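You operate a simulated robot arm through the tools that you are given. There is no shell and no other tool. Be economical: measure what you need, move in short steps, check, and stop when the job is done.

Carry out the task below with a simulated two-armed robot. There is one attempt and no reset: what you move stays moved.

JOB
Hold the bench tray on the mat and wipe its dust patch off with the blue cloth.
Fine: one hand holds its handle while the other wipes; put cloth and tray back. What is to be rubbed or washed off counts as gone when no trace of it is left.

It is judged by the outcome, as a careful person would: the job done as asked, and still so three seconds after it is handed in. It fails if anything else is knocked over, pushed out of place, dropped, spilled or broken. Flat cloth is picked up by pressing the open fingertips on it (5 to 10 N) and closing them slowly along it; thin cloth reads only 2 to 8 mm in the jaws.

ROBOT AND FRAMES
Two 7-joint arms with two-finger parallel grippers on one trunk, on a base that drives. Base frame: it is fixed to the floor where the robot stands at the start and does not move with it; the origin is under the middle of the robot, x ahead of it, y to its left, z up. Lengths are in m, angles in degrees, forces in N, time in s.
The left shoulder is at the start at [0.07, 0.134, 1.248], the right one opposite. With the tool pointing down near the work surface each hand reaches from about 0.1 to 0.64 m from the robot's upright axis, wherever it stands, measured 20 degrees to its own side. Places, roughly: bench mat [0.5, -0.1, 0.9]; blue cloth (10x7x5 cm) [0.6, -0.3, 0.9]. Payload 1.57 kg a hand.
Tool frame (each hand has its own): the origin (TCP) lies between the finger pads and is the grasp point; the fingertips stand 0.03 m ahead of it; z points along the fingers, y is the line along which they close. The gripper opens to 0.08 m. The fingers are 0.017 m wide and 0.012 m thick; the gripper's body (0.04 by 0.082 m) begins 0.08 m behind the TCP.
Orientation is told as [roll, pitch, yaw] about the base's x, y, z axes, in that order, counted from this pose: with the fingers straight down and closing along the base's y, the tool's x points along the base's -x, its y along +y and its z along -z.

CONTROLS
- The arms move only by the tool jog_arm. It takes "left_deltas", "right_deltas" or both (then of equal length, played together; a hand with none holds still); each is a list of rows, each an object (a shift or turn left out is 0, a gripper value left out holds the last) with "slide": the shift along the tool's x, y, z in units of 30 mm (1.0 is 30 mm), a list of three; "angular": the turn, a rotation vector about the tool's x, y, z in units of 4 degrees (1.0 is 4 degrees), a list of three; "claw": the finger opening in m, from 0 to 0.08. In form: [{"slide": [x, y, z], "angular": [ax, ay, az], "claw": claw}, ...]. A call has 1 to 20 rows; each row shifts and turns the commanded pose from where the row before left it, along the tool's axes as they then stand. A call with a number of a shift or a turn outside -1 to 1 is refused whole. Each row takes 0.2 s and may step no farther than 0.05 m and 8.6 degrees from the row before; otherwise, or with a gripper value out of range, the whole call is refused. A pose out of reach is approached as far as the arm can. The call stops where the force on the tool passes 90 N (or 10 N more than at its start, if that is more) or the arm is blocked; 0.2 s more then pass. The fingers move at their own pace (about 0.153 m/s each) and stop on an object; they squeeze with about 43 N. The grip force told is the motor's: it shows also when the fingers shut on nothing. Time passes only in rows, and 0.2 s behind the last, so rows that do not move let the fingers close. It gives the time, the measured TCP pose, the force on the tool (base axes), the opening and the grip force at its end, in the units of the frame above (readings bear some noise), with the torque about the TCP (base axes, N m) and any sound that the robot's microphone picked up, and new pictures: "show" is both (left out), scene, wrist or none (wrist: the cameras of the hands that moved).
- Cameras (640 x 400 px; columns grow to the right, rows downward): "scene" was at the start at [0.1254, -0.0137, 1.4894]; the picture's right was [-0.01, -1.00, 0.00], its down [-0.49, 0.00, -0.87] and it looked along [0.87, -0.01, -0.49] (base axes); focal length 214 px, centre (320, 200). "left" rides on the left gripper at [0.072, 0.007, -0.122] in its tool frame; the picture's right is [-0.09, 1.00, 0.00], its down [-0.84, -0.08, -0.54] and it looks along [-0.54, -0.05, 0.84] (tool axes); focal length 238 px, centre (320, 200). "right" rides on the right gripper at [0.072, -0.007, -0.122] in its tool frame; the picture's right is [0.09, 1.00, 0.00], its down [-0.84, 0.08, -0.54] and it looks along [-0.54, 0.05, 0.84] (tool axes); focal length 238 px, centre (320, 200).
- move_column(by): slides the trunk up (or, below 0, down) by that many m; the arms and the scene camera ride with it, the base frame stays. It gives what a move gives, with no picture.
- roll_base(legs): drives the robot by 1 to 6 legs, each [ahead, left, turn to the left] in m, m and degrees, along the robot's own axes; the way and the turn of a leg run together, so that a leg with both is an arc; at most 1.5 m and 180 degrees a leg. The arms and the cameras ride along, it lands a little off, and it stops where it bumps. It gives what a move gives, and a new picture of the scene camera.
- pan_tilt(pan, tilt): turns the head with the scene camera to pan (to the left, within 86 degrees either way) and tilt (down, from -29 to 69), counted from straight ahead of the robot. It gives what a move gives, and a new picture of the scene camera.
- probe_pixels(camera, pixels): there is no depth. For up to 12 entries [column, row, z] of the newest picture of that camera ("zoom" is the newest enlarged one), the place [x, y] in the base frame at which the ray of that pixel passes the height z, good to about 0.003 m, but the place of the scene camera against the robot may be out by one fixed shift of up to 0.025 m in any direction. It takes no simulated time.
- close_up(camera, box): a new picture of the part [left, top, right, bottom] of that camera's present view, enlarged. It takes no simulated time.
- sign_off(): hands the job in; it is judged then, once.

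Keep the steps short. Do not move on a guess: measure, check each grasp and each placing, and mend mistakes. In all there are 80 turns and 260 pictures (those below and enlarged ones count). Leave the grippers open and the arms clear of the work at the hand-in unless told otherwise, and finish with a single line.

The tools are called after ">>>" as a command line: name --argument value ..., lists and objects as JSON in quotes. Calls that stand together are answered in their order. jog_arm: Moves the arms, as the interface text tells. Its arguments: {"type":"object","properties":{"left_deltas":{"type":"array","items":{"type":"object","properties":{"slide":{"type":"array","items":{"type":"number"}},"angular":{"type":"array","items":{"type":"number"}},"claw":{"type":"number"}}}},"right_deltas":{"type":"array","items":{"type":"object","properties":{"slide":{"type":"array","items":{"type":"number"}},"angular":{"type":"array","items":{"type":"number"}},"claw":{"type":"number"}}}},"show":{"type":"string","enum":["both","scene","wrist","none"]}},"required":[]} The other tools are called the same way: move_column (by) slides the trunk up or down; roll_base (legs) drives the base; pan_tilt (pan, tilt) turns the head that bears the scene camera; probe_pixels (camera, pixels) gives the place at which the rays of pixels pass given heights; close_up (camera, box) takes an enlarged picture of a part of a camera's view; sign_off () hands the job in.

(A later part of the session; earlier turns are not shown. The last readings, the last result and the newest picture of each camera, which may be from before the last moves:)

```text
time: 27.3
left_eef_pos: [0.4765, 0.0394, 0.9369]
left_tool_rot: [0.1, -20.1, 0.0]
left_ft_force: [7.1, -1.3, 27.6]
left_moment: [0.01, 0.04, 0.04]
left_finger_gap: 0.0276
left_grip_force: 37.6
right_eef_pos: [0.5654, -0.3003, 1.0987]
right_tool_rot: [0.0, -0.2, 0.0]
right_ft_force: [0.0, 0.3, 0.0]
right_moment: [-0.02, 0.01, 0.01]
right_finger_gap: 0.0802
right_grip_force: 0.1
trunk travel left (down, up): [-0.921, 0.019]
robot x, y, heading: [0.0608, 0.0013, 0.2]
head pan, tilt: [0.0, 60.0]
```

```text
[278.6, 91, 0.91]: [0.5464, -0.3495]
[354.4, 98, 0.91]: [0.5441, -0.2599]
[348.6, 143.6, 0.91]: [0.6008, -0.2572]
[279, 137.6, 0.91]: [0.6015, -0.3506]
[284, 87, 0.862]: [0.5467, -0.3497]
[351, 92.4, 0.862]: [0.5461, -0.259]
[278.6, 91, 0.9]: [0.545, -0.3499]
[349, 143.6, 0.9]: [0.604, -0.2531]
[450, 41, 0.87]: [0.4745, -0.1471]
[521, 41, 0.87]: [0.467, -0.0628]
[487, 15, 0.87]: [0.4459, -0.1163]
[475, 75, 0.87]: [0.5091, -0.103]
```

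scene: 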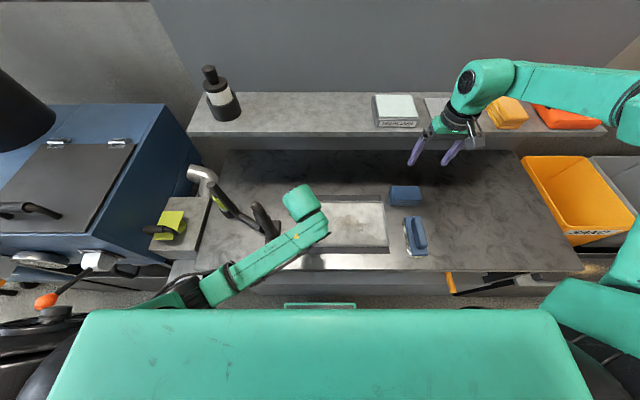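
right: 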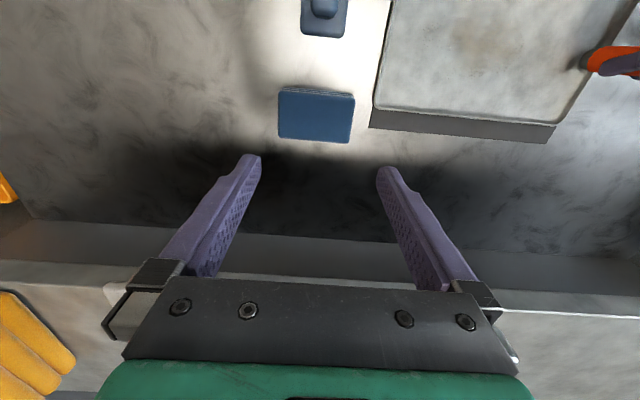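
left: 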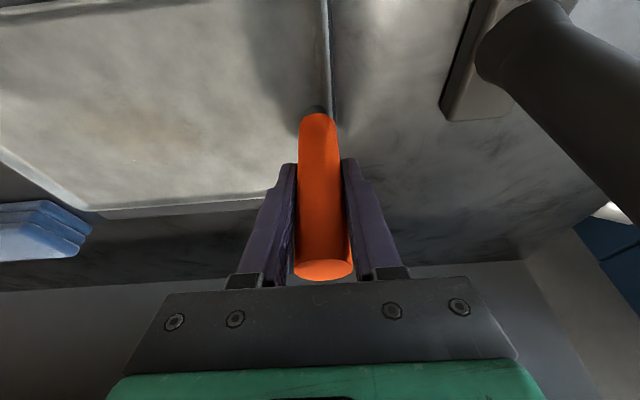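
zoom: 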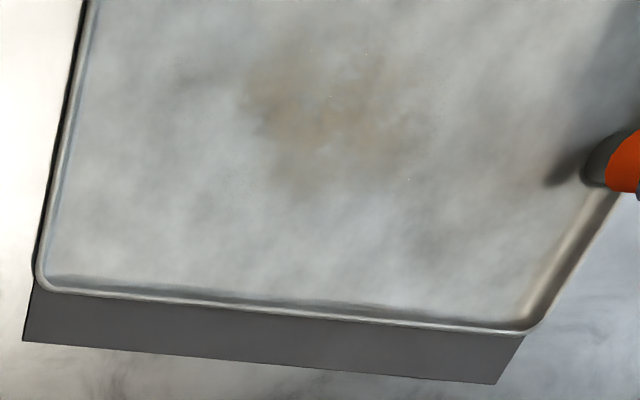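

The cloth is about 0.095 m (y) × 0.06 m (x), centred near (0.575, −0.304). Before choosing a grasp direction I need the shelf's front edge, so I'll probe it.

>>> probe_pixels --camera "right" --pixels '[[100, 216, 1.07], [320, 235, 1.07], [100, 270, 1.115], [100, 270, 1.1], [560, 308, 1.115], [560, 308, 1.1], [560, 255, 1.06]]'

>>> close_up --camera "right" --box '[0, 180, 200, 305]'

>>> close_up --camera "scene" --box '[340, 80, 540, 205]'

```text
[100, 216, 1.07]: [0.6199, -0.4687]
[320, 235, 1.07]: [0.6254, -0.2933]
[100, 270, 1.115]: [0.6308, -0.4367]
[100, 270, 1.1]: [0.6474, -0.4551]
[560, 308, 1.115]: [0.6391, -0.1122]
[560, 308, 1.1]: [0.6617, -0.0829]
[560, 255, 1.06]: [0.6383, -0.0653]
```

```text
3.20 times, centred on (100, 242) of right
```

zoom: 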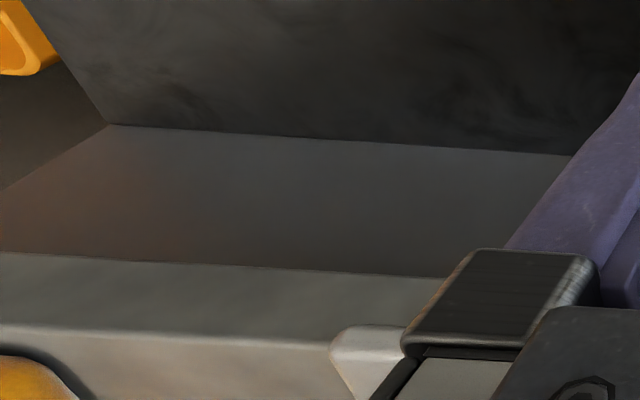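

```text
3.20 times, centred on (440, 142) of scene
```

zoom: 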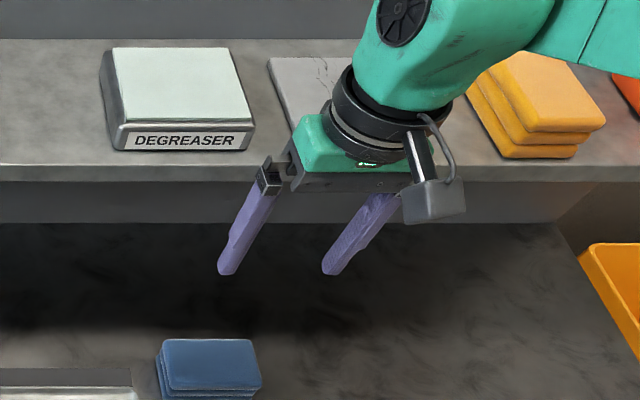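

I'll pin the shelf's front top and bottom edges more precisely, at raw rows 285 and 260.

>>> probe_pixels --camera "right" --pixels '[[50, 284, 1.122], [80, 286, 1.122], [560, 315, 1.122], [50, 262, 1.09], [50, 262, 1.1]]'

>>> jog_arm --right_deltas '[{"slide": [0.5, 0, 0], "angular": [0, 0, -1], "claw": 0.078}, {"slide": [0.5, 0, 0], "angular": [0, 0, -1]}, {"angular": [0, 0, -1]}, {"angular": [0, 0, -1]}, {"angular": [0, 0, -1]}, {"angular": [0, 0, -1]}, {"angular": [0, 0, -1]}, {"angular": [0, 0, -1]}, {"angular": [0, 0, -1]}, {"angular": [0, 0, -1]}, {"angular": [0, 0, -1]}, {"angular": [0, 0, -1]}, {"angular": [0, 0, -1]}, {"angular": [0, 0, -1]}, {"angular": [0, 0, -1]}, {"angular": [0, 0, -1]}]'

```text
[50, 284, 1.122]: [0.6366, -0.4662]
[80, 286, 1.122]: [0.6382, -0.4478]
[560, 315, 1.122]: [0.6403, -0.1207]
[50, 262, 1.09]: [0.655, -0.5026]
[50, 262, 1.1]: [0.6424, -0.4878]
```

```text
time: 30.7
left_eef_pos: [0.4752, 0.0407, 0.9365]
left_tool_rot: [0.0, -20.0, 0.0]
left_ft_force: [6.3, 0.0, 26.8]
left_moment: [-0.08, -0.07, -0.03]
left_finger_gap: 0.0275
left_grip_force: 38.2
right_eef_pos: [0.3657, -0.1037, 1.0876]
right_tool_rot: [-0.3, -0.1, 63.9]
right_ft_force: [-0.4, 0.7, 0.3]
right_moment: [-0.01, 0.01, -0.02]
right_finger_gap: 0.0783
right_grip_force: 0.0
right hand out of reach, approached as far as the arm can: row 2, 3, 4, 5, 6, 7, 8, 9, 10, 11, 12, 13, 14, 15, 16
trunk travel left (down, up): [-0.921, 0.019]
robot x, y, heading: [0.0603, 0.0021, -0.1]
head pan, tilt: [0.0, 60.0]
```

scene: 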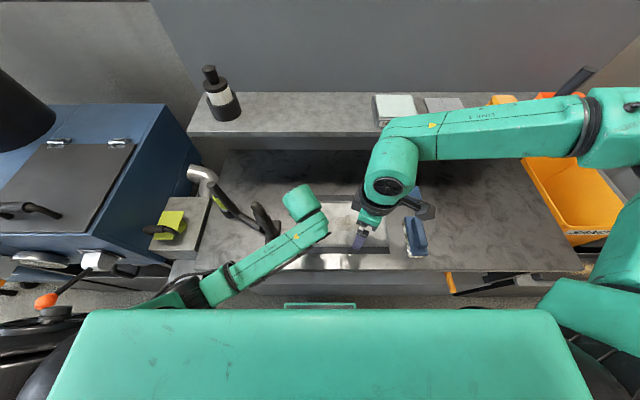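
right: 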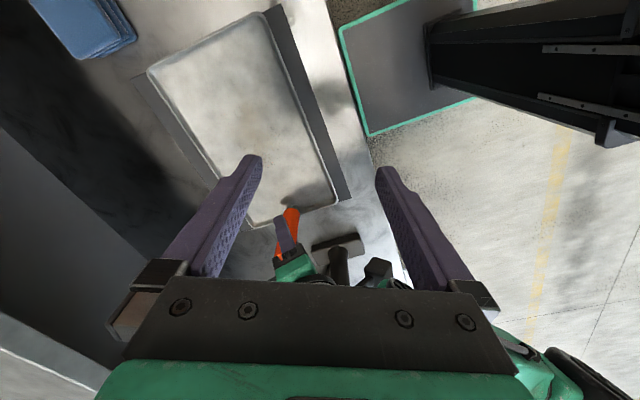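

Turning that way hits a joint limit and the hand wandered, though it touched nothing. I'll turn back the other way, rising slightly and staying in place.

>>> jog_arm --right_deltas '[{"slide": [0, 0, -0.15], "angular": [0, 0, 1]}, {"slide": [0, 0, -0.15], "angular": [0, 0, 1]}, {"slide": [0, 0, -0.15], "angular": [0, 0, 1]}, {"slide": [0, 0, -0.15], "angular": [0, 0, 1]}, {"slide": [0, 0, -0.15], "angular": [0, 0, 1]}, {"slide": [0, 0, -0.15], "angular": [0, 0, 1]}, {"slide": [0, 0, -0.15], "angular": [0, 0, 1]}, {"slide": [0, 0, -0.15], "angular": [0, 0, 1]}, {"slide": [0, 0, -0.15], "angular": [0, 0, 1]}, {"slide": [0, 0, -0.15], "angular": [0, 0, 1]}, {"slide": [0, 0, -0.15], "angular": [0, 0, 1]}, {"slide": [0, 0, -0.15], "angular": [0, 0, 1]}, {"slide": [0, 0, -0.15], "angular": [0, 0, 1]}, {"slide": [0, 0, -0.15], "angular": [0, 0, 1]}, {"slide": [0, 0, -0.15], "angular": [0, 0, 1]}, {"slide": [0, 0, -0.15], "angular": [0, 0, 1]}]'

```text
time: 34.1
left_eef_pos: [0.4753, 0.0399, 0.9359]
left_tool_rot: [-0.1, -20.0, 0.1]
left_ft_force: [3.4, 0.4, 23.1]
left_moment: [0.0, -0.05, 0.01]
left_finger_gap: 0.0277
left_grip_force: 37.6
right_eef_pos: [0.367, -0.1025, 1.1599]
right_tool_rot: [0.0, -0.3, -0.1]
right_ft_force: [-0.4, 0.6, -0.2]
right_moment: [0.0, 0.0, 0.01]
right_finger_gap: 0.0777
right_grip_force: 0.2
trunk travel left (down, up): [-0.921, 0.019]
robot x, y, heading: [0.0593, -0.0003, 0.1]
head pan, tilt: [0.0, 60.0]
```

scene: 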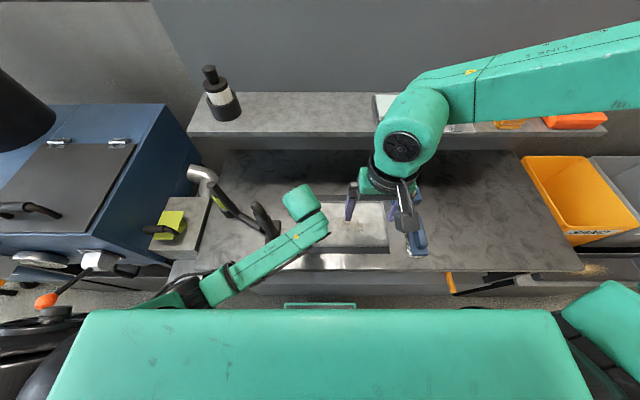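
right: 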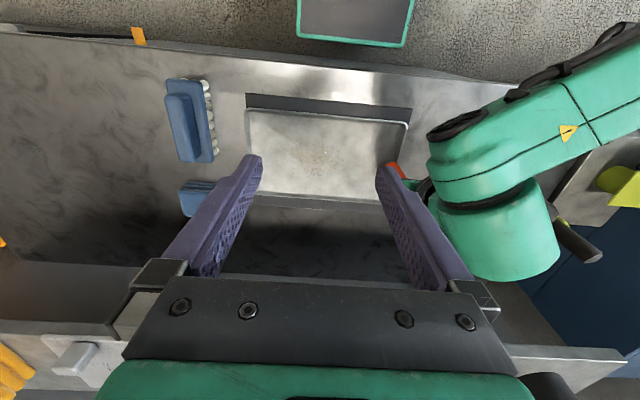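

The hand is at yaw 0 again at (0.367, −0.10, 1.16). I'll shift right to y ≈ −0.30 first, staying back from the shelf.

>>> jog_arm --right_deltas '[{"slide": [-0.1, -0.75, 0]}, {"slide": [-0.1, -0.75, 0]}, {"slide": [-0.1, -0.75, 0]}, {"slide": [-0.1, -0.75, 0]}, {"slide": [-0.1, -0.75, 0]}, {"slide": [-0.1, -0.75, 0]}, {"slide": [-0.1, -0.75, 0]}, {"slide": [-0.1, -0.75, 0]}, {"slide": [-0.1, -0.6, 0]}, {}]' --show "scene"

```text
time: 36.3
left_eef_pos: [0.4752, 0.0413, 0.9357]
left_tool_rot: [0.0, -20.0, -0.1]
left_ft_force: [1.0, 0.5, 19.7]
left_moment: [0.1, -0.02, 0.05]
left_finger_gap: 0.0275
left_grip_force: 37.9
right_eef_pos: [0.3932, -0.3026, 1.1612]
right_tool_rot: [0.1, -0.2, 0.0]
right_ft_force: [-0.2, -0.4, 0.5]
right_moment: [-0.02, 0.01, 0.01]
right_finger_gap: 0.0782
right_grip_force: 0.1
trunk travel left (down, up): [-0.921, 0.019]
robot x, y, heading: [0.0597, 0.002, -0.1]
head pan, tilt: [0.0, 60.0]
```

scene: 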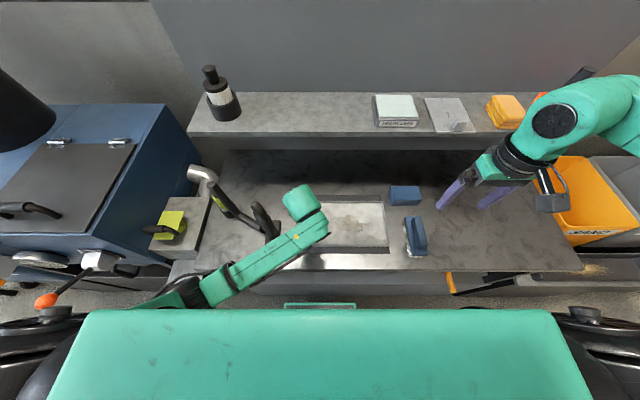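

Clear. Now I'll try yawing the other way, 40° first, and check that the hand stays in place.

>>> jog_arm --right_deltas '[{"angular": [0, 0, 1]}, {"angular": [0, 0, 1]}, {"angular": [0, 0, 1]}, {"angular": [0, 0, 1]}, {"angular": [0, 0, 1]}, {"angular": [0, 0, 1]}, {"angular": [0, 0, 1]}, {"angular": [0, 0, 1]}, {"angular": [0, 0, 1]}, {"angular": [0, 0, 1]}, {}]' --show "none"

```text
time: 38.7
left_eef_pos: [0.4759, 0.04, 0.9364]
left_tool_rot: [0.1, -20.0, -0.1]
left_ft_force: [-1.0, 0.1, 15.4]
left_moment: [0.02, -0.06, -0.04]
left_finger_gap: 0.0273
left_grip_force: 38.2
right_eef_pos: [0.3938, -0.3011, 1.1614]
right_tool_rot: [0.2, -0.2, -40.1]
right_ft_force: [-0.2, 0.2, -0.2]
right_moment: [0.03, 0.01, -0.03]
right_finger_gap: 0.0779
right_grip_force: 0.0
trunk travel left (down, up): [-0.921, 0.019]
robot x, y, heading: [0.0607, 0.0016, -0.0]
head pan, tilt: [0.0, 60.0]
```

That turns cleanly in place, so I'll do the remaining 50°.

>>> jog_arm --right_deltas '[{"angular": [0, 0, 1]}, {"angular": [0, 0, 1]}, {"angular": [0, 0, 1]}, {"angular": [0, 0, 1]}, {"angular": [0, 0, 1]}, {"angular": [0, 0, 1]}, {"angular": [0, 0, 1]}, {"angular": [0, 0, 1]}, {"angular": [0, 0, 1]}, {"angular": [0, 0, 1]}, {"angular": [0, 0, 1]}, {"angular": [0, 0, 1]}, {"angular": [0, 0, 0.5]}, {}]'

```text
time: 41.7
left_eef_pos: [0.4754, 0.0406, 0.9365]
left_tool_rot: [-0.1, -20.0, 0.0]
left_ft_force: [-1.5, -0.1, 10.7]
left_moment: [0.05, 0.03, -0.04]
left_finger_gap: 0.0276
left_grip_force: 37.9
right_eef_pos: [0.3933, -0.302, 1.1605]
right_tool_rot: [0.2, 0.0, -90.1]
right_ft_force: [-0.3, 0.0, 0.1]
right_moment: [0.03, 0.0, 0.02]
right_finger_gap: 0.0783
right_grip_force: 0.0
trunk travel left (down, up): [-0.921, 0.019]
robot x, y, heading: [0.0541, -0.0014, -0.0]
head pan, tilt: [0.0, 60.0]
```

scene: 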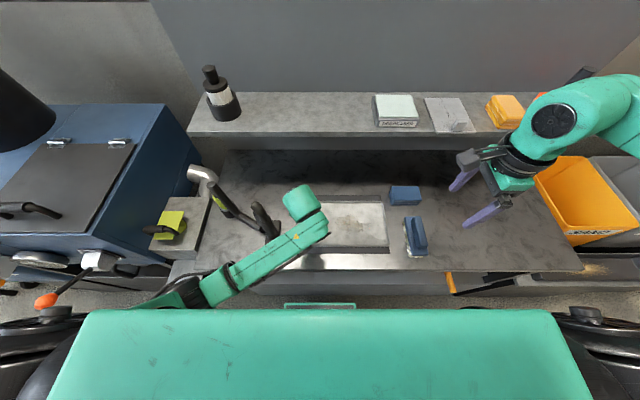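
right: 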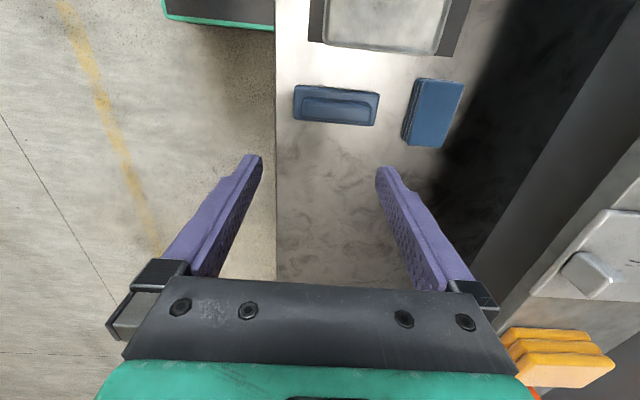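

Yaw is −90°, with tool y along base +x. I'll move to (0.53, −0.303, 1.0), short of the shelf edge at x ≈ 0.637.

>>> jog_arm --right_deltas '[{"slide": [0, 0.652, 0.762]}, {"slide": [0, 0.652, 0.762]}, {"slide": [0, 0.652, 0.762]}, {"slide": [0, 0.652, 0.762]}, {"slide": [0, 0.652, 0.762]}, {"slide": [0, 0.652, 0.762]}, {"slide": [0, 0.652, 0.762]}, {}]'

```text
time: 43.5
left_eef_pos: [0.4752, 0.0396, 0.936]
left_tool_rot: [0.0, -20.1, 0.0]
left_ft_force: [-2.6, -0.5, 9.4]
left_moment: [0.05, 0.1, -0.13]
left_finger_gap: 0.0277
left_grip_force: 37.9
right_eef_pos: [0.5348, -0.2996, 1.0005]
right_tool_rot: [0.2, 0.0, -89.9]
right_ft_force: [-0.7, 0.1, 0.0]
right_moment: [0.05, -0.01, 0.04]
right_finger_gap: 0.078
right_grip_force: 0.1
trunk travel left (down, up): [-0.921, 0.019]
robot x, y, heading: [0.0583, -0.0016, 0.2]
head pan, tilt: [0.0, 60.0]
```

scene: 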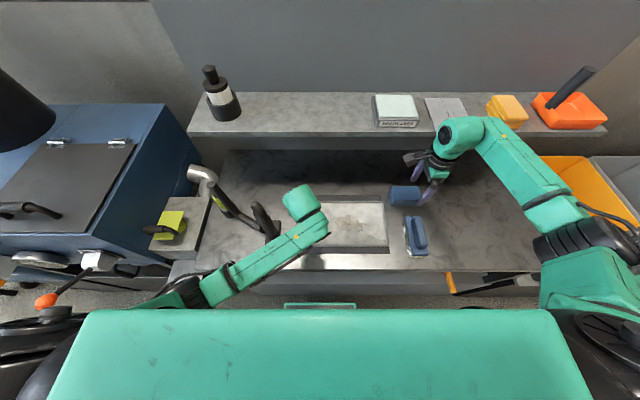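
right: 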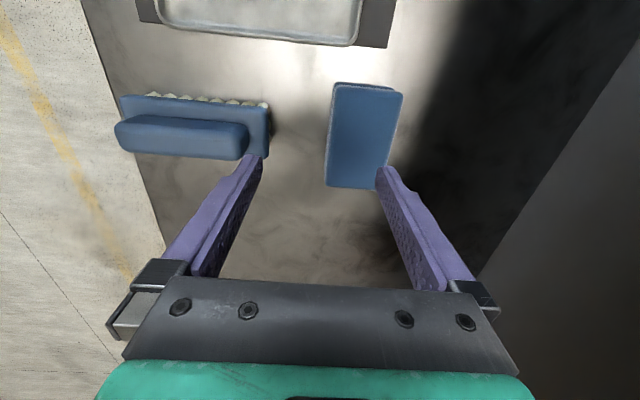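

The cloth now shows large, with its top face at columns 326–402 and rows 84–190. I'll measure it.

>>> close_up --camera "right" --box '[280, 70, 440, 200]'

>>> probe_pixels --camera "right" --pixels '[[334, 84, 0.9], [402, 92, 0.9], [389, 189, 0.9], [326, 185, 0.9], [330, 135, 0.9], [397, 140, 0.9], [330, 135, 0.88], [397, 140, 0.88]]'

```text
3.08 times, centred on (360, 135) of right
```

zoom: 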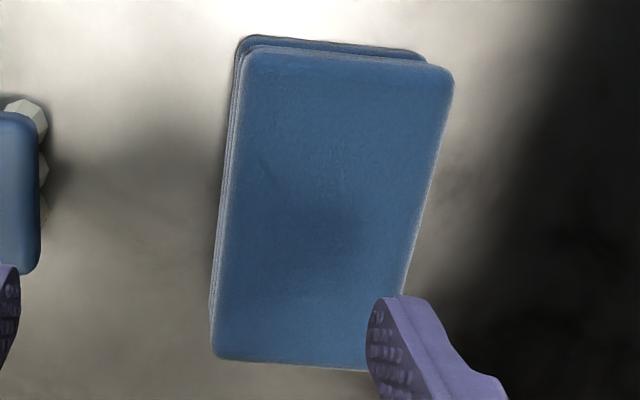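

```text
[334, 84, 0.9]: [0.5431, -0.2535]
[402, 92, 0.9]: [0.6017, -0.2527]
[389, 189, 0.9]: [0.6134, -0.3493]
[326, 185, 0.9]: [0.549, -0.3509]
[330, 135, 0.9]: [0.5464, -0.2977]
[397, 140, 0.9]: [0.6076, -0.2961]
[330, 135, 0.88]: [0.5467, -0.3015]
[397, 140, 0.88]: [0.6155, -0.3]
```

The cloth centre is at about (0.577, −0.302) and its width about 0.063 m. I'll drop to z = 0.957, then advance to x = 0.577, keeping the body below and clear of the shelf edge.

>>> jog_arm --right_deltas '[{"slide": [0, 0, 0.717], "claw": 0.08}, {"slide": [-0.04, 0, 0.717]}, {"slide": [-0.04, 0.467, 0]}, {"slide": [0, 0.467, 0]}, {"slide": [0, 0.467, 0]}, {}]'

```text
time: 44.9
left_eef_pos: [0.4742, 0.0415, 0.9353]
left_tool_rot: [0.0, -20.0, 0.1]
left_ft_force: [-1.7, 0.5, 8.7]
left_moment: [0.05, 0.01, -0.08]
left_finger_gap: 0.0273
left_grip_force: 38.2
right_eef_pos: [0.5742, -0.3032, 0.9589]
right_tool_rot: [0.3, 0.1, -90.1]
right_ft_force: [-0.2, -0.7, 0.3]
right_moment: [0.0, -0.02, 0.0]
right_finger_gap: 0.08
right_grip_force: 0.0
trunk travel left (down, up): [-0.921, 0.019]
robot x, y, heading: [0.0579, -0.0003, -0.0]
head pan, tilt: [0.0, 60.0]
```

scene: 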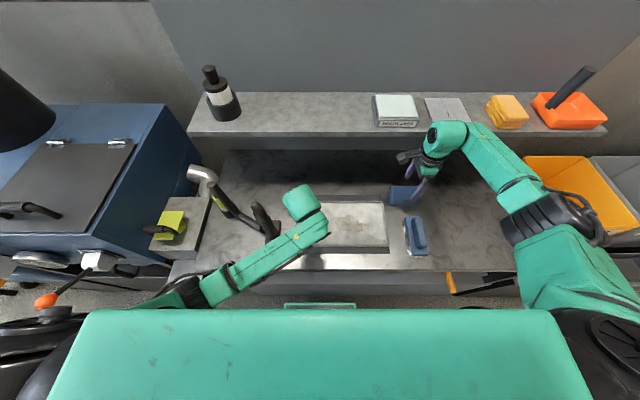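
right: 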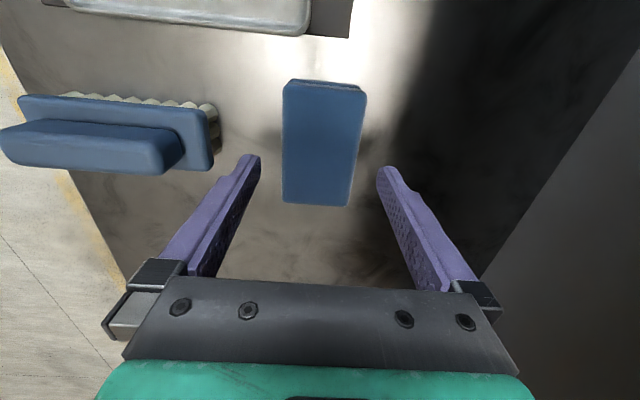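

The cloth lies centred between the fingers, with clearance on both sides. I'll descend to TCP z ≈ 0.905, tips about 15 mm above the bench.

>>> jog_arm --right_deltas '[{"slide": [0, 0.05, 0.36]}, {"slide": [0, 0, 0.36]}, {"slide": [0, 0, 0.36]}, {"slide": [0, 0, 0.36]}, {"slide": [0, 0, 0.36]}, {}]' --show "wrist"

```text
time: 46.3
left_eef_pos: [0.4746, 0.0413, 0.9348]
left_tool_rot: [0.0, -19.9, 0.1]
left_ft_force: [-1.6, -0.2, 9.1]
left_moment: [0.05, -0.03, 0.03]
left_finger_gap: 0.0273
left_grip_force: 37.9
right_eef_pos: [0.5746, -0.3034, 0.9038]
right_tool_rot: [0.2, 0.0, -90.0]
right_ft_force: [-0.6, 1.4, -0.8]
right_moment: [0.01, 0.0, 0.04]
right_finger_gap: 0.0799
right_grip_force: 0.1
trunk travel left (down, up): [-0.921, 0.019]
robot x, y, heading: [0.0646, -0.0015, -0.3]
head pan, tilt: [0.0, 60.0]
```

right: 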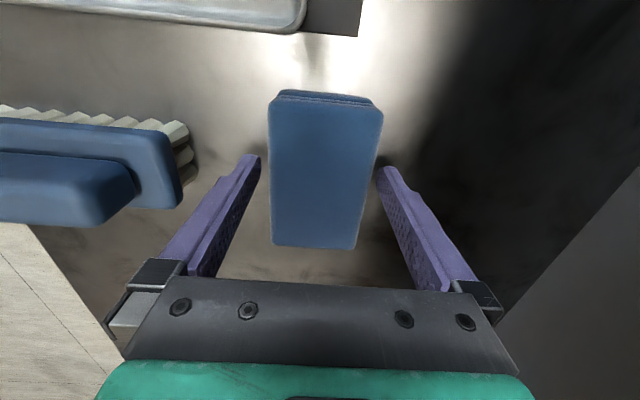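

There is no contact and the cloth is between the fingers. I'll close slowly.

>>> jog_arm --right_deltas '[{"claw": 0.072}, {"claw": 0.066}, {"claw": 0.062}, {"claw": 0.058}, {"claw": 0.054}, {"claw": 0.05}, {}]' --show "wrist"

```text
time: 47.9
left_eef_pos: [0.4752, 0.0398, 0.935]
left_tool_rot: [0.0, -19.9, 0.1]
left_ft_force: [-1.3, -0.5, 8.9]
left_moment: [0.06, 0.0, 0.03]
left_finger_gap: 0.0276
left_grip_force: 38.0
right_eef_pos: [0.5756, -0.3034, 0.9039]
right_tool_rot: [0.1, 0.0, -90.0]
right_ft_force: [-0.1, 0.2, 0.1]
right_moment: [0.03, 0.06, -0.01]
right_finger_gap: 0.0609
right_grip_force: 43.1
trunk travel left (down, up): [-0.921, 0.019]
robot x, y, heading: [0.0597, 0.0036, 0.1]
head pan, tilt: [0.0, 60.0]
```

right: 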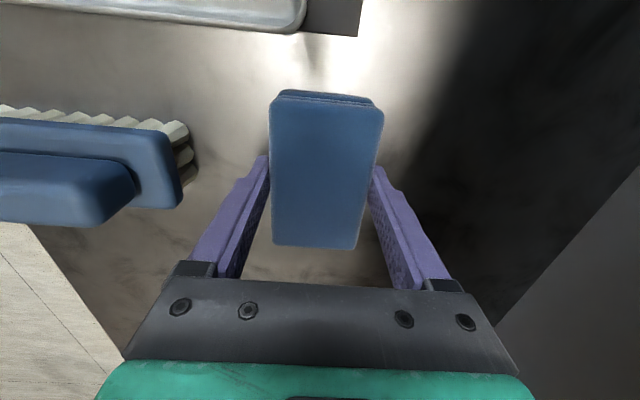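

The cloth is firmly held at 60.9 mm. I'll lift it 60 mm, then back away from the shelf and up a bit more.

>>> jog_arm --right_deltas '[{"slide": [0, 0, -0.4]}, {"slide": [0, 0, -0.8]}, {"slide": [0, 0, -0.8]}, {"slide": [0, -0.6, -0.4]}, {"slide": [0, -0.8, -0.5]}, {"slide": [0, -0.8, -0.5]}, {}]'

```text
time: 49.5
left_eef_pos: [0.4755, 0.0398, 0.9346]
left_tool_rot: [-0.1, -19.9, 0.1]
left_ft_force: [-2.0, 1.5, 9.2]
left_moment: [0.02, -0.17, 0.04]
left_finger_gap: 0.0275
left_grip_force: 37.8
right_eef_pos: [0.507, -0.3017, 1.0037]
right_tool_rot: [0.1, -0.1, -90.0]
right_ft_force: [1.4, -0.2, -0.3]
right_moment: [0.03, -0.03, 0.02]
right_finger_gap: 0.061
right_grip_force: 43.5
trunk travel left (down, up): [-0.921, 0.019]
robot x, y, heading: [0.0608, 0.0026, 0.0]
head pan, tilt: [0.0, 60.0]
```

scene: 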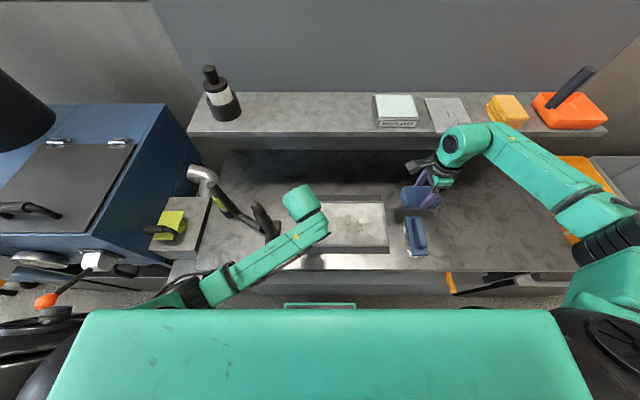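
right: 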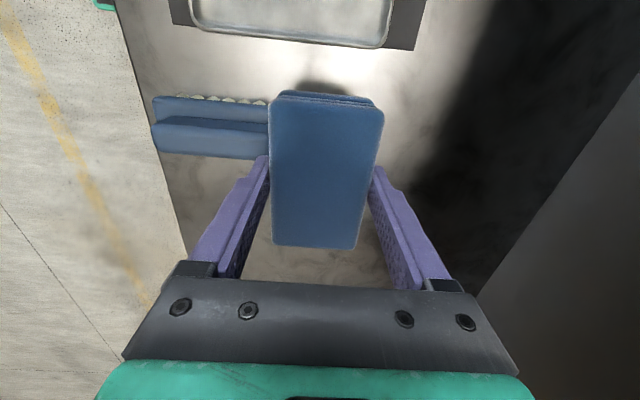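

The cloth is carried, with its bottom at about z = 0.96. I'll rotate the hand back toward yaw 0 here.

>>> jog_arm --right_deltas '[{"angular": [0, 0, -1]}, {"angular": [0, 0, -1]}, {"angular": [0, 0, -1]}, {"angular": [0, 0, -1]}, {"angular": [0, 0, -1]}, {"angular": [0, 0, -1]}, {"angular": [0, 0, -1]}, {"angular": [0, 0, -1]}, {"angular": [0, 0, -1]}, {"angular": [0, 0, -1]}, {"angular": [0, 0, -1]}, {"angular": [0, 0, -1]}, {"angular": [0, 0, -1]}, {"angular": [0, 0, -1]}, {"angular": [0, 0, -1]}, {"angular": [0, 0, -1]}, {"angular": [0, 0, -1]}, {"angular": [0, 0, -1]}, {"angular": [0, 0, -1]}, {"angular": [0, 0, -1]}]' --show "none"

```text
time: 53.7
left_eef_pos: [0.4756, 0.041, 0.9356]
left_tool_rot: [-0.1, -19.9, 0.1]
left_ft_force: [-2.3, 0.0, 8.1]
left_moment: [0.05, -0.04, -0.02]
left_finger_gap: 0.0274
left_grip_force: 38.0
right_eef_pos: [0.5078, -0.3036, 1.0042]
right_tool_rot: [0.1, -0.1, -10.0]
right_ft_force: [-0.3, 0.4, -1.2]
right_moment: [-0.02, 0.01, -0.01]
right_finger_gap: 0.061
right_grip_force: 43.0
trunk travel left (down, up): [-0.921, 0.019]
robot x, y, heading: [0.0573, 0.0005, 0.1]
head pan, tilt: [0.0, 60.0]
```

10° remain. I'll finish the turn and slide to hover at (0.477, −0.14, 1.0), over the right part of the tray.

>>> jog_arm --right_deltas '[{"angular": [0, 0, -0.9]}, {"angular": [0, 0, -0.9]}, {"angular": [0, 0, -0.7]}, {"slide": [0.13, 0.68, 0]}, {"slide": [0.13, 0.68, 0]}, {"slide": [0.13, 0.68, 0]}, {"slide": [0.13, 0.68, 0]}, {"slide": [0.13, 0.68, 0]}, {"slide": [0.13, 0.68, 0]}, {"slide": [0.13, 0.68, 0]}, {"slide": [0.13, 0.68, 0]}, {}]'

```text
time: 56.3
left_eef_pos: [0.476, 0.0396, 0.936]
left_tool_rot: [-0.1, -19.9, 0.0]
left_ft_force: [-1.6, -0.5, 7.3]
left_moment: [0.0, 0.02, -0.07]
left_finger_gap: 0.0276
left_grip_force: 37.9
right_eef_pos: [0.4782, -0.1404, 1.0056]
right_tool_rot: [0.0, -0.1, -0.2]
right_ft_force: [-0.4, 0.5, -0.9]
right_moment: [-0.02, 0.01, 0.02]
right_finger_gap: 0.0606
right_grip_force: 43.5
trunk travel left (down, up): [-0.921, 0.019]
robot x, y, heading: [0.0612, -0.0008, 0.0]
head pan, tilt: [0.0, 60.0]
```

scene: 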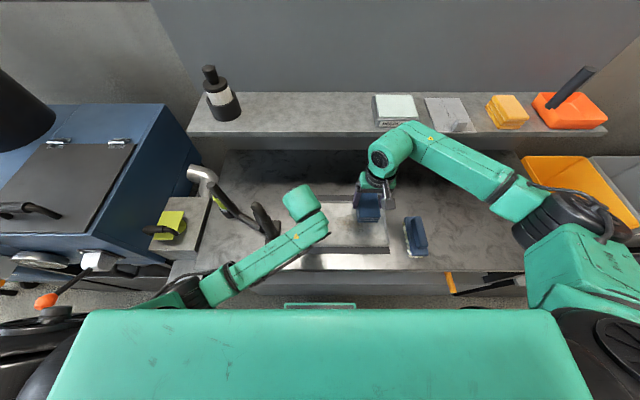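
right: 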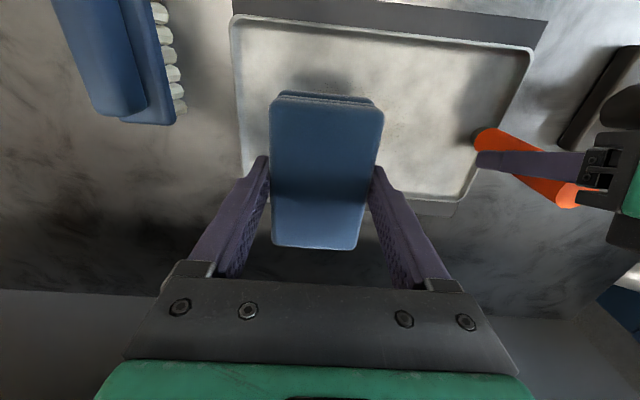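

There is good separation from the left gripper. I'll descend to z ≈ 0.918; contact should come near 0.910.

>>> jog_arm --right_deltas '[{"slide": [0, 0, 0.75]}, {"slide": [0, 0, 0.75]}, {"slide": [0, 0, 0.75]}, {"slide": [0, 0, 0.6]}, {}]' --show "none"

>>> jog_arm --right_deltas '[{"slide": [0, 0, 0.08]}, {"slide": [0, 0, 0.08]}, {}]' --show "none"

```text
time: 57.5
left_eef_pos: [0.4761, 0.0405, 0.9364]
left_tool_rot: [0.0, -19.9, 0.1]
left_ft_force: [-0.8, 0.5, 7.1]
left_moment: [0.02, 0.01, -0.01]
left_finger_gap: 0.0274
left_grip_force: 37.8
right_eef_pos: [0.4777, -0.1395, 0.9196]
right_tool_rot: [-0.1, -0.1, -0.1]
right_ft_force: [-0.8, -0.2, -0.4]
right_moment: [0.01, -0.01, -0.01]
right_finger_gap: 0.0607
right_grip_force: 42.8
trunk travel left (down, up): [-0.921, 0.019]
robot x, y, heading: [0.0596, -0.0044, -0.2]
head pan, tilt: [0.0, 60.0]
```

```text
time: 58.3
left_eef_pos: [0.4756, 0.04, 0.9349]
left_tool_rot: [0.0, -19.9, 0.1]
left_ft_force: [-1.9, 0.7, 6.9]
left_moment: [0.06, -0.06, -0.03]
left_finger_gap: 0.0275
left_grip_force: 38.1
right_eef_pos: [0.4773, -0.1402, 0.915]
right_tool_rot: [0.1, -0.1, 0.0]
right_ft_force: [-0.3, 0.0, -0.3]
right_moment: [-0.03, 0.01, -0.01]
right_finger_gap: 0.0612
right_grip_force: 43.5
trunk travel left (down, up): [-0.921, 0.019]
robot x, y, heading: [0.06, 0.0009, 0.0]
head pan, tilt: [0.0, 60.0]
```

No contact yet, so I'll lower in 2 mm steps.

>>> jog_arm --right_deltas '[{"slide": [0, 0, 0.067]}, {"slide": [0, 0, 0.067]}, {}]' --show "none"

>>> jog_arm --right_deltas '[{"slide": [0, 0, 0.067]}, {}]' --show "none"

```text
time: 59.1
left_eef_pos: [0.4765, 0.0404, 0.9345]
left_tool_rot: [-0.1, -19.9, 0.1]
left_ft_force: [-1.3, 0.0, 6.6]
left_moment: [0.12, -0.03, -0.06]
left_finger_gap: 0.0275
left_grip_force: 38.4
right_eef_pos: [0.4777, -0.1418, 0.9098]
right_tool_rot: [0.1, 0.0, -0.1]
right_ft_force: [0.3, 0.4, -0.9]
right_moment: [-0.01, 0.0, -0.01]
right_finger_gap: 0.0609
right_grip_force: 42.4
trunk travel left (down, up): [-0.921, 0.019]
robot x, y, heading: [0.0599, 0.0013, -0.2]
head pan, tilt: [0.0, 60.0]
```

```text
time: 59.7
left_eef_pos: [0.4764, 0.0406, 0.9361]
left_tool_rot: [0.0, -19.9, 0.1]
left_ft_force: [-1.5, -0.5, 6.8]
left_moment: [0.05, -0.01, -0.01]
left_finger_gap: 0.0278
left_grip_force: 38.3
right_eef_pos: [0.478, -0.1414, 0.9081]
right_tool_rot: [0.0, -0.1, 0.1]
right_ft_force: [0.0, 0.4, -0.4]
right_moment: [0.01, 0.01, 0.0]
right_finger_gap: 0.0608
right_grip_force: 42.9
trunk travel left (down, up): [-0.921, 0.019]
robot x, y, heading: [0.0576, 0.0013, -0.2]
head pan, tilt: [0.0, 60.0]
```

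>>> jog_arm --right_deltas '[{"slide": [0, 0, 0.067]}, {}]' --show "none"

>>> jog_arm --right_deltas '[{"slide": [0, 0, 0.05]}, {}]' --show "none"

>>> jog_arm --right_deltas '[{"slide": [0, 0, 0.05]}, {}]' --show "wrist"

```text
time: 60.3
left_eef_pos: [0.4752, 0.0407, 0.9354]
left_tool_rot: [0.0, -19.9, 0.1]
left_ft_force: [6.3, -2.9, -4.9]
left_moment: [0.05, -0.13, 0.52]
left_finger_gap: 0.0274
left_grip_force: 38.2
right_eef_pos: [0.4782, -0.14, 0.9078]
right_tool_rot: [0.1, -0.3, -0.2]
right_ft_force: [-6.3, -1.2, 21.7]
right_moment: [-0.28, 0.73, 0.12]
right_finger_gap: 0.0608
right_grip_force: 42.4
trunk travel left (down, up): [-0.921, 0.019]
robot x, y, heading: [0.0637, -0.0007, 0.2]
head pan, tilt: [0.0, 60.0]
```

```text
time: 60.9
left_eef_pos: [0.4734, 0.0412, 0.9343]
left_tool_rot: [0.0, -20.0, 0.2]
left_ft_force: [7.2, -2.8, -17.3]
left_moment: [-0.04, -0.08, 0.75]
left_finger_gap: 0.0274
left_grip_force: 38.1
right_eef_pos: [0.477, -0.139, 0.9083]
right_tool_rot: [0.2, -0.3, -0.2]
right_ft_force: [-8.1, -4.1, 45.6]
right_moment: [-0.38, 0.91, 0.37]
right_finger_gap: 0.061
right_grip_force: 43.3
trunk travel left (down, up): [-0.921, 0.019]
robot x, y, heading: [0.0605, 0.002, -0.0]
head pan, tilt: [0.0, 60.0]
```

```text
time: 61.5
left_eef_pos: [0.4712, 0.041, 0.936]
left_tool_rot: [0.0, -20.0, 0.0]
left_ft_force: [7.2, -1.7, -23.0]
left_moment: [0.32, 0.69, 0.36]
left_finger_gap: 0.0277
left_grip_force: 38.5
right_eef_pos: [0.4782, -0.1395, 0.9082]
right_tool_rot: [0.1, -0.6, -0.1]
right_ft_force: [-9.7, -5.9, 61.8]
right_moment: [-0.24, 0.44, 0.22]
right_finger_gap: 0.0609
right_grip_force: 43.0
trunk travel left (down, up): [-0.921, 0.019]
robot x, y, heading: [0.0591, 0.0004, 0.2]
head pan, tilt: [0.0, 60.0]
```

right: 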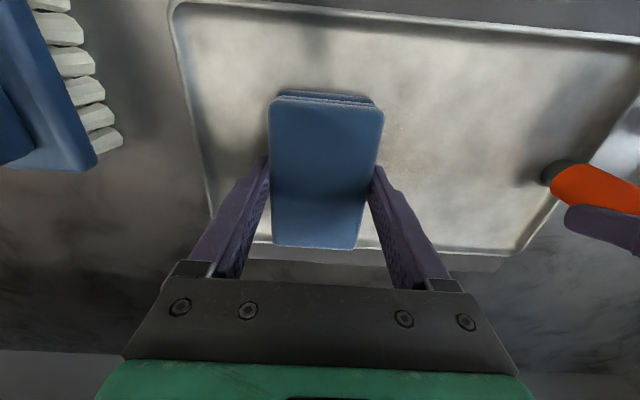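

Contact came at z ≈ 0.908, but 62 N is more than needed. I'll ease up to roughly 15–20 N and make a first stroke left to y ≈ −0.09 and back, watching forces.

>>> jog_arm --right_deltas '[{"slide": [0, 0, -0.09]}, {}, {"slide": [0, 0.4, 0]}, {"slide": [0, 0.4, 0]}, {"slide": [0, 0.4, 0]}, {"slide": [0, 0.4, 0]}, {}]' --show "wrist"

```text
time: 63.1
left_eef_pos: [0.4747, 0.0427, 0.936]
left_tool_rot: [0.0, -20.0, 0.2]
left_ft_force: [0.5, 13.3, -16.2]
left_moment: [0.31, -0.3, -0.04]
left_finger_gap: 0.0277
left_grip_force: 37.5
right_eef_pos: [0.4768, -0.0906, 0.9068]
right_tool_rot: [-0.2, -0.1, -0.1]
right_ft_force: [-2.7, -12.5, 30.8]
right_moment: [-0.37, -0.32, -0.03]
right_finger_gap: 0.0608
right_grip_force: 42.7
trunk travel left (down, up): [-0.921, 0.019]
robot x, y, heading: [0.0593, 0.0001, -0.2]
head pan, tilt: [0.0, 60.0]
```

right: 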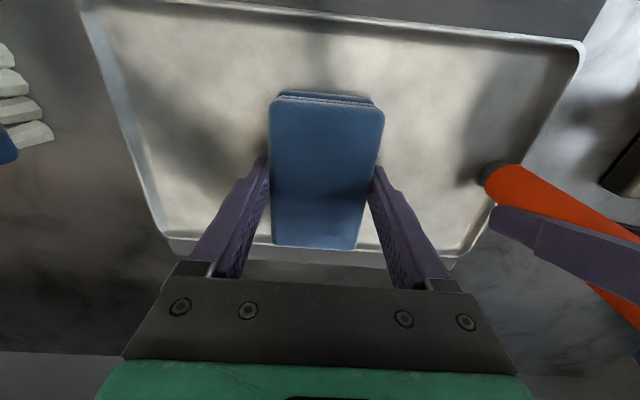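

The wipe moves smoothly at about 31 N normal with 12 N friction, and the tray stays put. I'll continue with offset strokes: far side going right, near side going left.

>>> jog_arm --right_deltas '[{"slide": [-0.35, 0, -0.01]}, {"slide": [-0.35, 0, 0]}, {"slide": [0, -0.4, 0]}, {"slide": [0, -0.4, 0]}, {"slide": [0, -0.4, 0]}, {"slide": [0, -0.4, 0]}, {"slide": [0, -0.4, 0]}, {"slide": [0, -0.4, 0]}, {"slide": [0.45, 0, 0]}, {"slide": [0.45, 0, 0]}, {"slide": [0.45, 0, 0]}, {"slide": [0, 0.4, 0]}, {"slide": [0, 0.4, 0]}, {"slide": [0, 0.4, 0]}, {"slide": [0, 0.4, 0]}, {"slide": [0, 0.4, 0]}, {"slide": [0, 0.4, 0]}, {}]' --show "wrist"

```text
time: 66.9
left_eef_pos: [0.4762, 0.0419, 0.9344]
left_tool_rot: [-0.1, -20.0, 0.1]
left_ft_force: [-0.6, 7.3, -1.0]
left_moment: [0.37, -0.07, -0.01]
left_finger_gap: 0.0277
left_grip_force: 38.2
right_eef_pos: [0.457, -0.0932, 0.9071]
right_tool_rot: [0.1, 0.1, 0.0]
right_ft_force: [-1.4, -3.3, 8.9]
right_moment: [-0.1, -0.1, -0.05]
right_finger_gap: 0.0609
right_grip_force: 43.0
trunk travel left (down, up): [-0.921, 0.019]
robot x, y, heading: [0.0553, -0.0006, 0.2]
head pan, tilt: [0.0, 60.0]
```

right: 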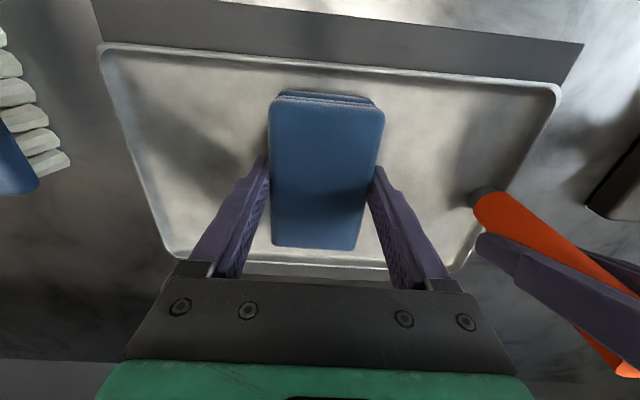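

Force has relaxed to 9 N. I'll press 1 mm more and do another round, reaching slightly further each way, then lift and look.

>>> jog_arm --right_deltas '[{"slide": [0, 0.3, 0.03]}, {"slide": [-0.35, 0, 0]}, {"slide": [-0.35, 0, 0]}, {"slide": [0, -0.45, 0]}, {"slide": [0, -0.45, 0]}, {"slide": [0, -0.45, 0]}, {"slide": [0, -0.45, 0]}, {"slide": [0, -0.45, 0]}, {"slide": [0, -0.45, 0]}, {"slide": [-0.4, 0, 0]}, {"slide": [-0.4, 0, 0]}, {"slide": [0, 0.45, 0]}, {"slide": [0, 0.45, 0]}, {"slide": [0, 0.45, 0]}, {"slide": [0, 0.45, 0]}, {"slide": [0, 0.45, 0]}, {"slide": [0, 0.45, 0]}, {}]' --show "none"

>>> jog_arm --right_deltas '[{"slide": [0, 0, -0.5]}, {"slide": [0, -0.5, -0.8]}, {"slide": [0, -0.8, -0.5]}, {"slide": [0, -0.8, 0]}, {"slide": [0, -0.8, 0]}, {"slide": [0, -0.8, 0]}, {"slide": [0, -0.8, 0]}, {}]'

```text
time: 70.7
left_eef_pos: [0.4742, 0.042, 0.9353]
left_tool_rot: [0.0, -19.9, 0.1]
left_ft_force: [-3.4, 9.6, -6.1]
left_moment: [0.1, 0.05, -0.02]
left_finger_gap: 0.0277
left_grip_force: 38.2
right_eef_pos: [0.5025, -0.083, 0.9078]
right_tool_rot: [0.0, -0.3, -0.1]
right_ft_force: [-0.5, -10.2, 22.2]
right_moment: [-0.35, -0.04, -0.06]
right_finger_gap: 0.061
right_grip_force: 42.9
trunk travel left (down, up): [-0.921, 0.019]
robot x, y, heading: [0.0612, 0.0005, -0.1]
head pan, tilt: [0.0, 60.0]
```

```text
time: 72.5
left_eef_pos: [0.4766, 0.0396, 0.936]
left_tool_rot: [0.0, -19.9, 0.1]
left_ft_force: [3.1, -2.7, 10.6]
left_moment: [0.06, -0.07, 0.11]
left_finger_gap: 0.0274
left_grip_force: 37.4
right_eef_pos: [0.5068, -0.2171, 0.9578]
right_tool_rot: [0.2, 0.0, 0.0]
right_ft_force: [0.0, 0.0, -0.5]
right_moment: [0.01, -0.01, 0.02]
right_finger_gap: 0.0608
right_grip_force: 42.3
trunk travel left (down, up): [-0.921, 0.019]
robot x, y, heading: [0.063, -0.0047, -0.1]
head pan, tilt: [0.0, 60.0]
```

scene: 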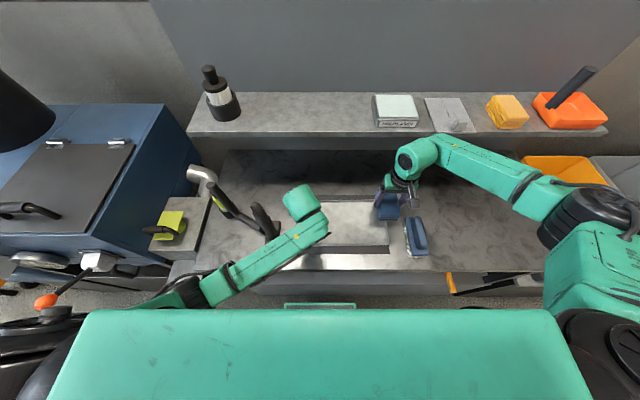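
right: 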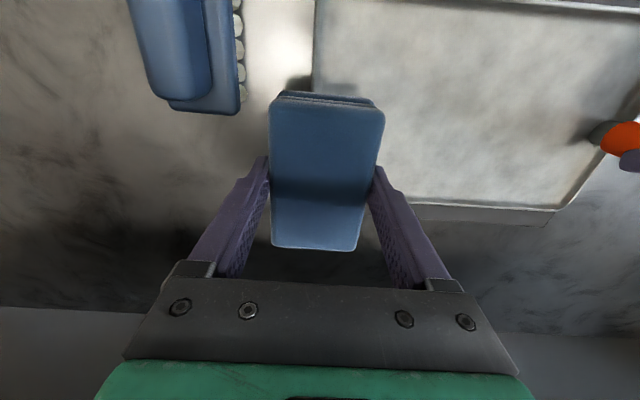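

I'll enlarge the tray surface in both the right and left wrist views and the scene view to look for leftover dust.

>>> close_up --camera "right" --box '[310, 0, 640, 206]'

>>> close_up --camera "left" --box '[0, 0, 340, 212]'

>>> close_up --camera "scene" --box '[280, 180, 440, 280]'

```text
1.94 times, centred on (475, 103) of right
```

zoom: 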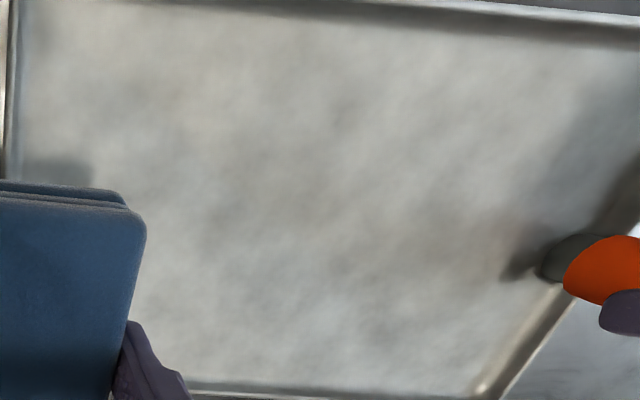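

```text
1.88 times, centred on (170, 106) of left
```

zoom: 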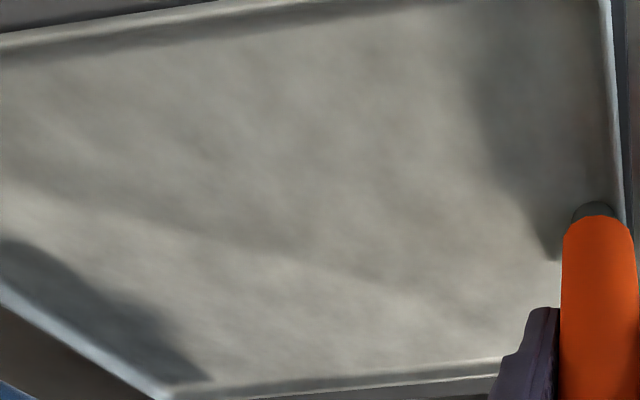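

```text
4.00 times, centred on (360, 230) of scene
```

zoom: 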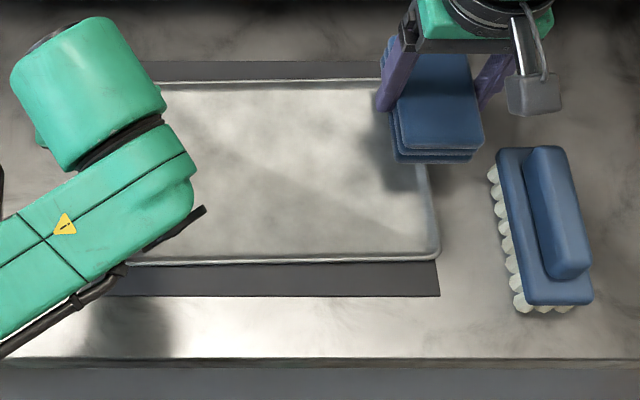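

The brown patch is no longer obvious. I'll enlarge further where it used to be.

>>> close_up --camera "left" --box '[40, 50, 230, 170]'

>>> close_up --camera "right" --box '[390, 20, 600, 150]'

```text
3.33 times, centred on (135, 110) of left
```

zoom: 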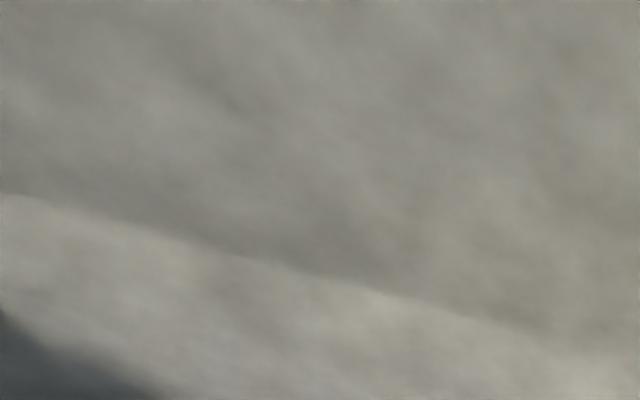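

```text
3.05 times, centred on (495, 85) of right
```

zoom: 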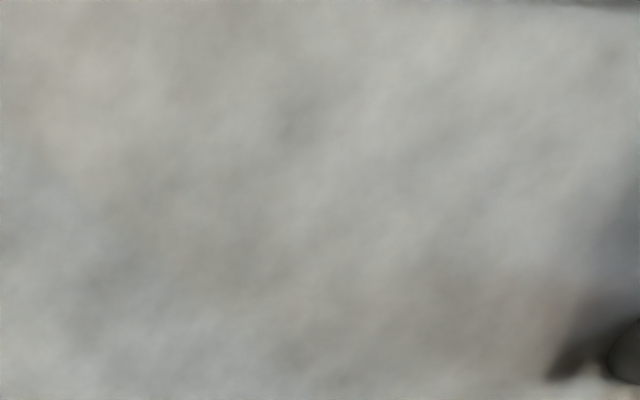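

It looks clean, but no trace may remain, so I'll do one more firm round over the whole patch area.

>>> jog_arm --right_deltas '[{"slide": [0.3, 0.75, 0]}, {"slide": [0.3, 0.75, 0]}, {"slide": [0.3, 0.75, 0]}, {"slide": [0, 0, 0.8]}, {"slide": [0, 0, 0.8]}, {"slide": [0, 0, 0.06]}, {"slide": [0, 0, 0.03]}, {}]' --show "none"

```text
time: 74.3
left_eef_pos: [0.4772, 0.0401, 0.9363]
left_tool_rot: [0.0, -19.9, 0.1]
left_ft_force: [5.3, -1.5, 15.9]
left_moment: [-0.01, -0.04, 0.0]
left_finger_gap: 0.0277
left_grip_force: 38.3
right_eef_pos: [0.478, -0.1511, 0.9097]
right_tool_rot: [0.0, 0.0, 0.0]
right_ft_force: [-0.2, -0.1, -0.8]
right_moment: [-0.02, 0.03, 0.02]
right_finger_gap: 0.0609
right_grip_force: 42.9
trunk travel left (down, up): [-0.921, 0.019]
robot x, y, heading: [0.0606, -0.001, 0.1]
head pan, tilt: [0.0, 60.0]
```

It's just above contact. I'll press about 3 mm more and run the strokes.

>>> jog_arm --right_deltas '[{"slide": [0, 0, 0.07]}, {"slide": [0, 0, 0.05]}, {"slide": [0, 0.57, 0]}, {"slide": [0, 0.57, 0]}, {"slide": [0, 0.57, 0]}, {"slide": [0, 0.57, 0]}, {"slide": [0.4, 0, 0]}, {"slide": [0.4, 0, 0]}, {"slide": [0, -0.57, 0.01]}, {"slide": [0, -0.57, 0]}, {"slide": [0, -0.57, 0]}, {"slide": [0, -0.57, 0]}, {"slide": [-0.5, 0, 0]}, {"slide": [-0.5, 0, 0]}, {"slide": [-0.5, 0, 0]}, {"slide": [0, 0.57, 0.01]}, {"slide": [0, 0.57, 0]}, {"slide": [0, 0.57, 0]}, {"slide": [0, 0.57, 0]}, {}]' --show "none"

```text
time: 78.5
left_eef_pos: [0.4722, 0.0413, 0.9357]
left_tool_rot: [0.0, -19.9, 0.1]
left_ft_force: [0.9, 9.6, -17.4]
left_moment: [-0.3, 0.05, -0.06]
left_finger_gap: 0.0273
left_grip_force: 37.9
right_eef_pos: [0.499, -0.0833, 0.9066]
right_tool_rot: [0.0, -0.3, -0.2]
right_ft_force: [-2.1, -16.0, 45.0]
right_moment: [-0.63, 0.32, -0.03]
right_finger_gap: 0.0609
right_grip_force: 42.9
trunk travel left (down, up): [-0.921, 0.019]
robot x, y, heading: [0.0626, -0.0007, -0.3]
head pan, tilt: [0.0, 60.0]
```

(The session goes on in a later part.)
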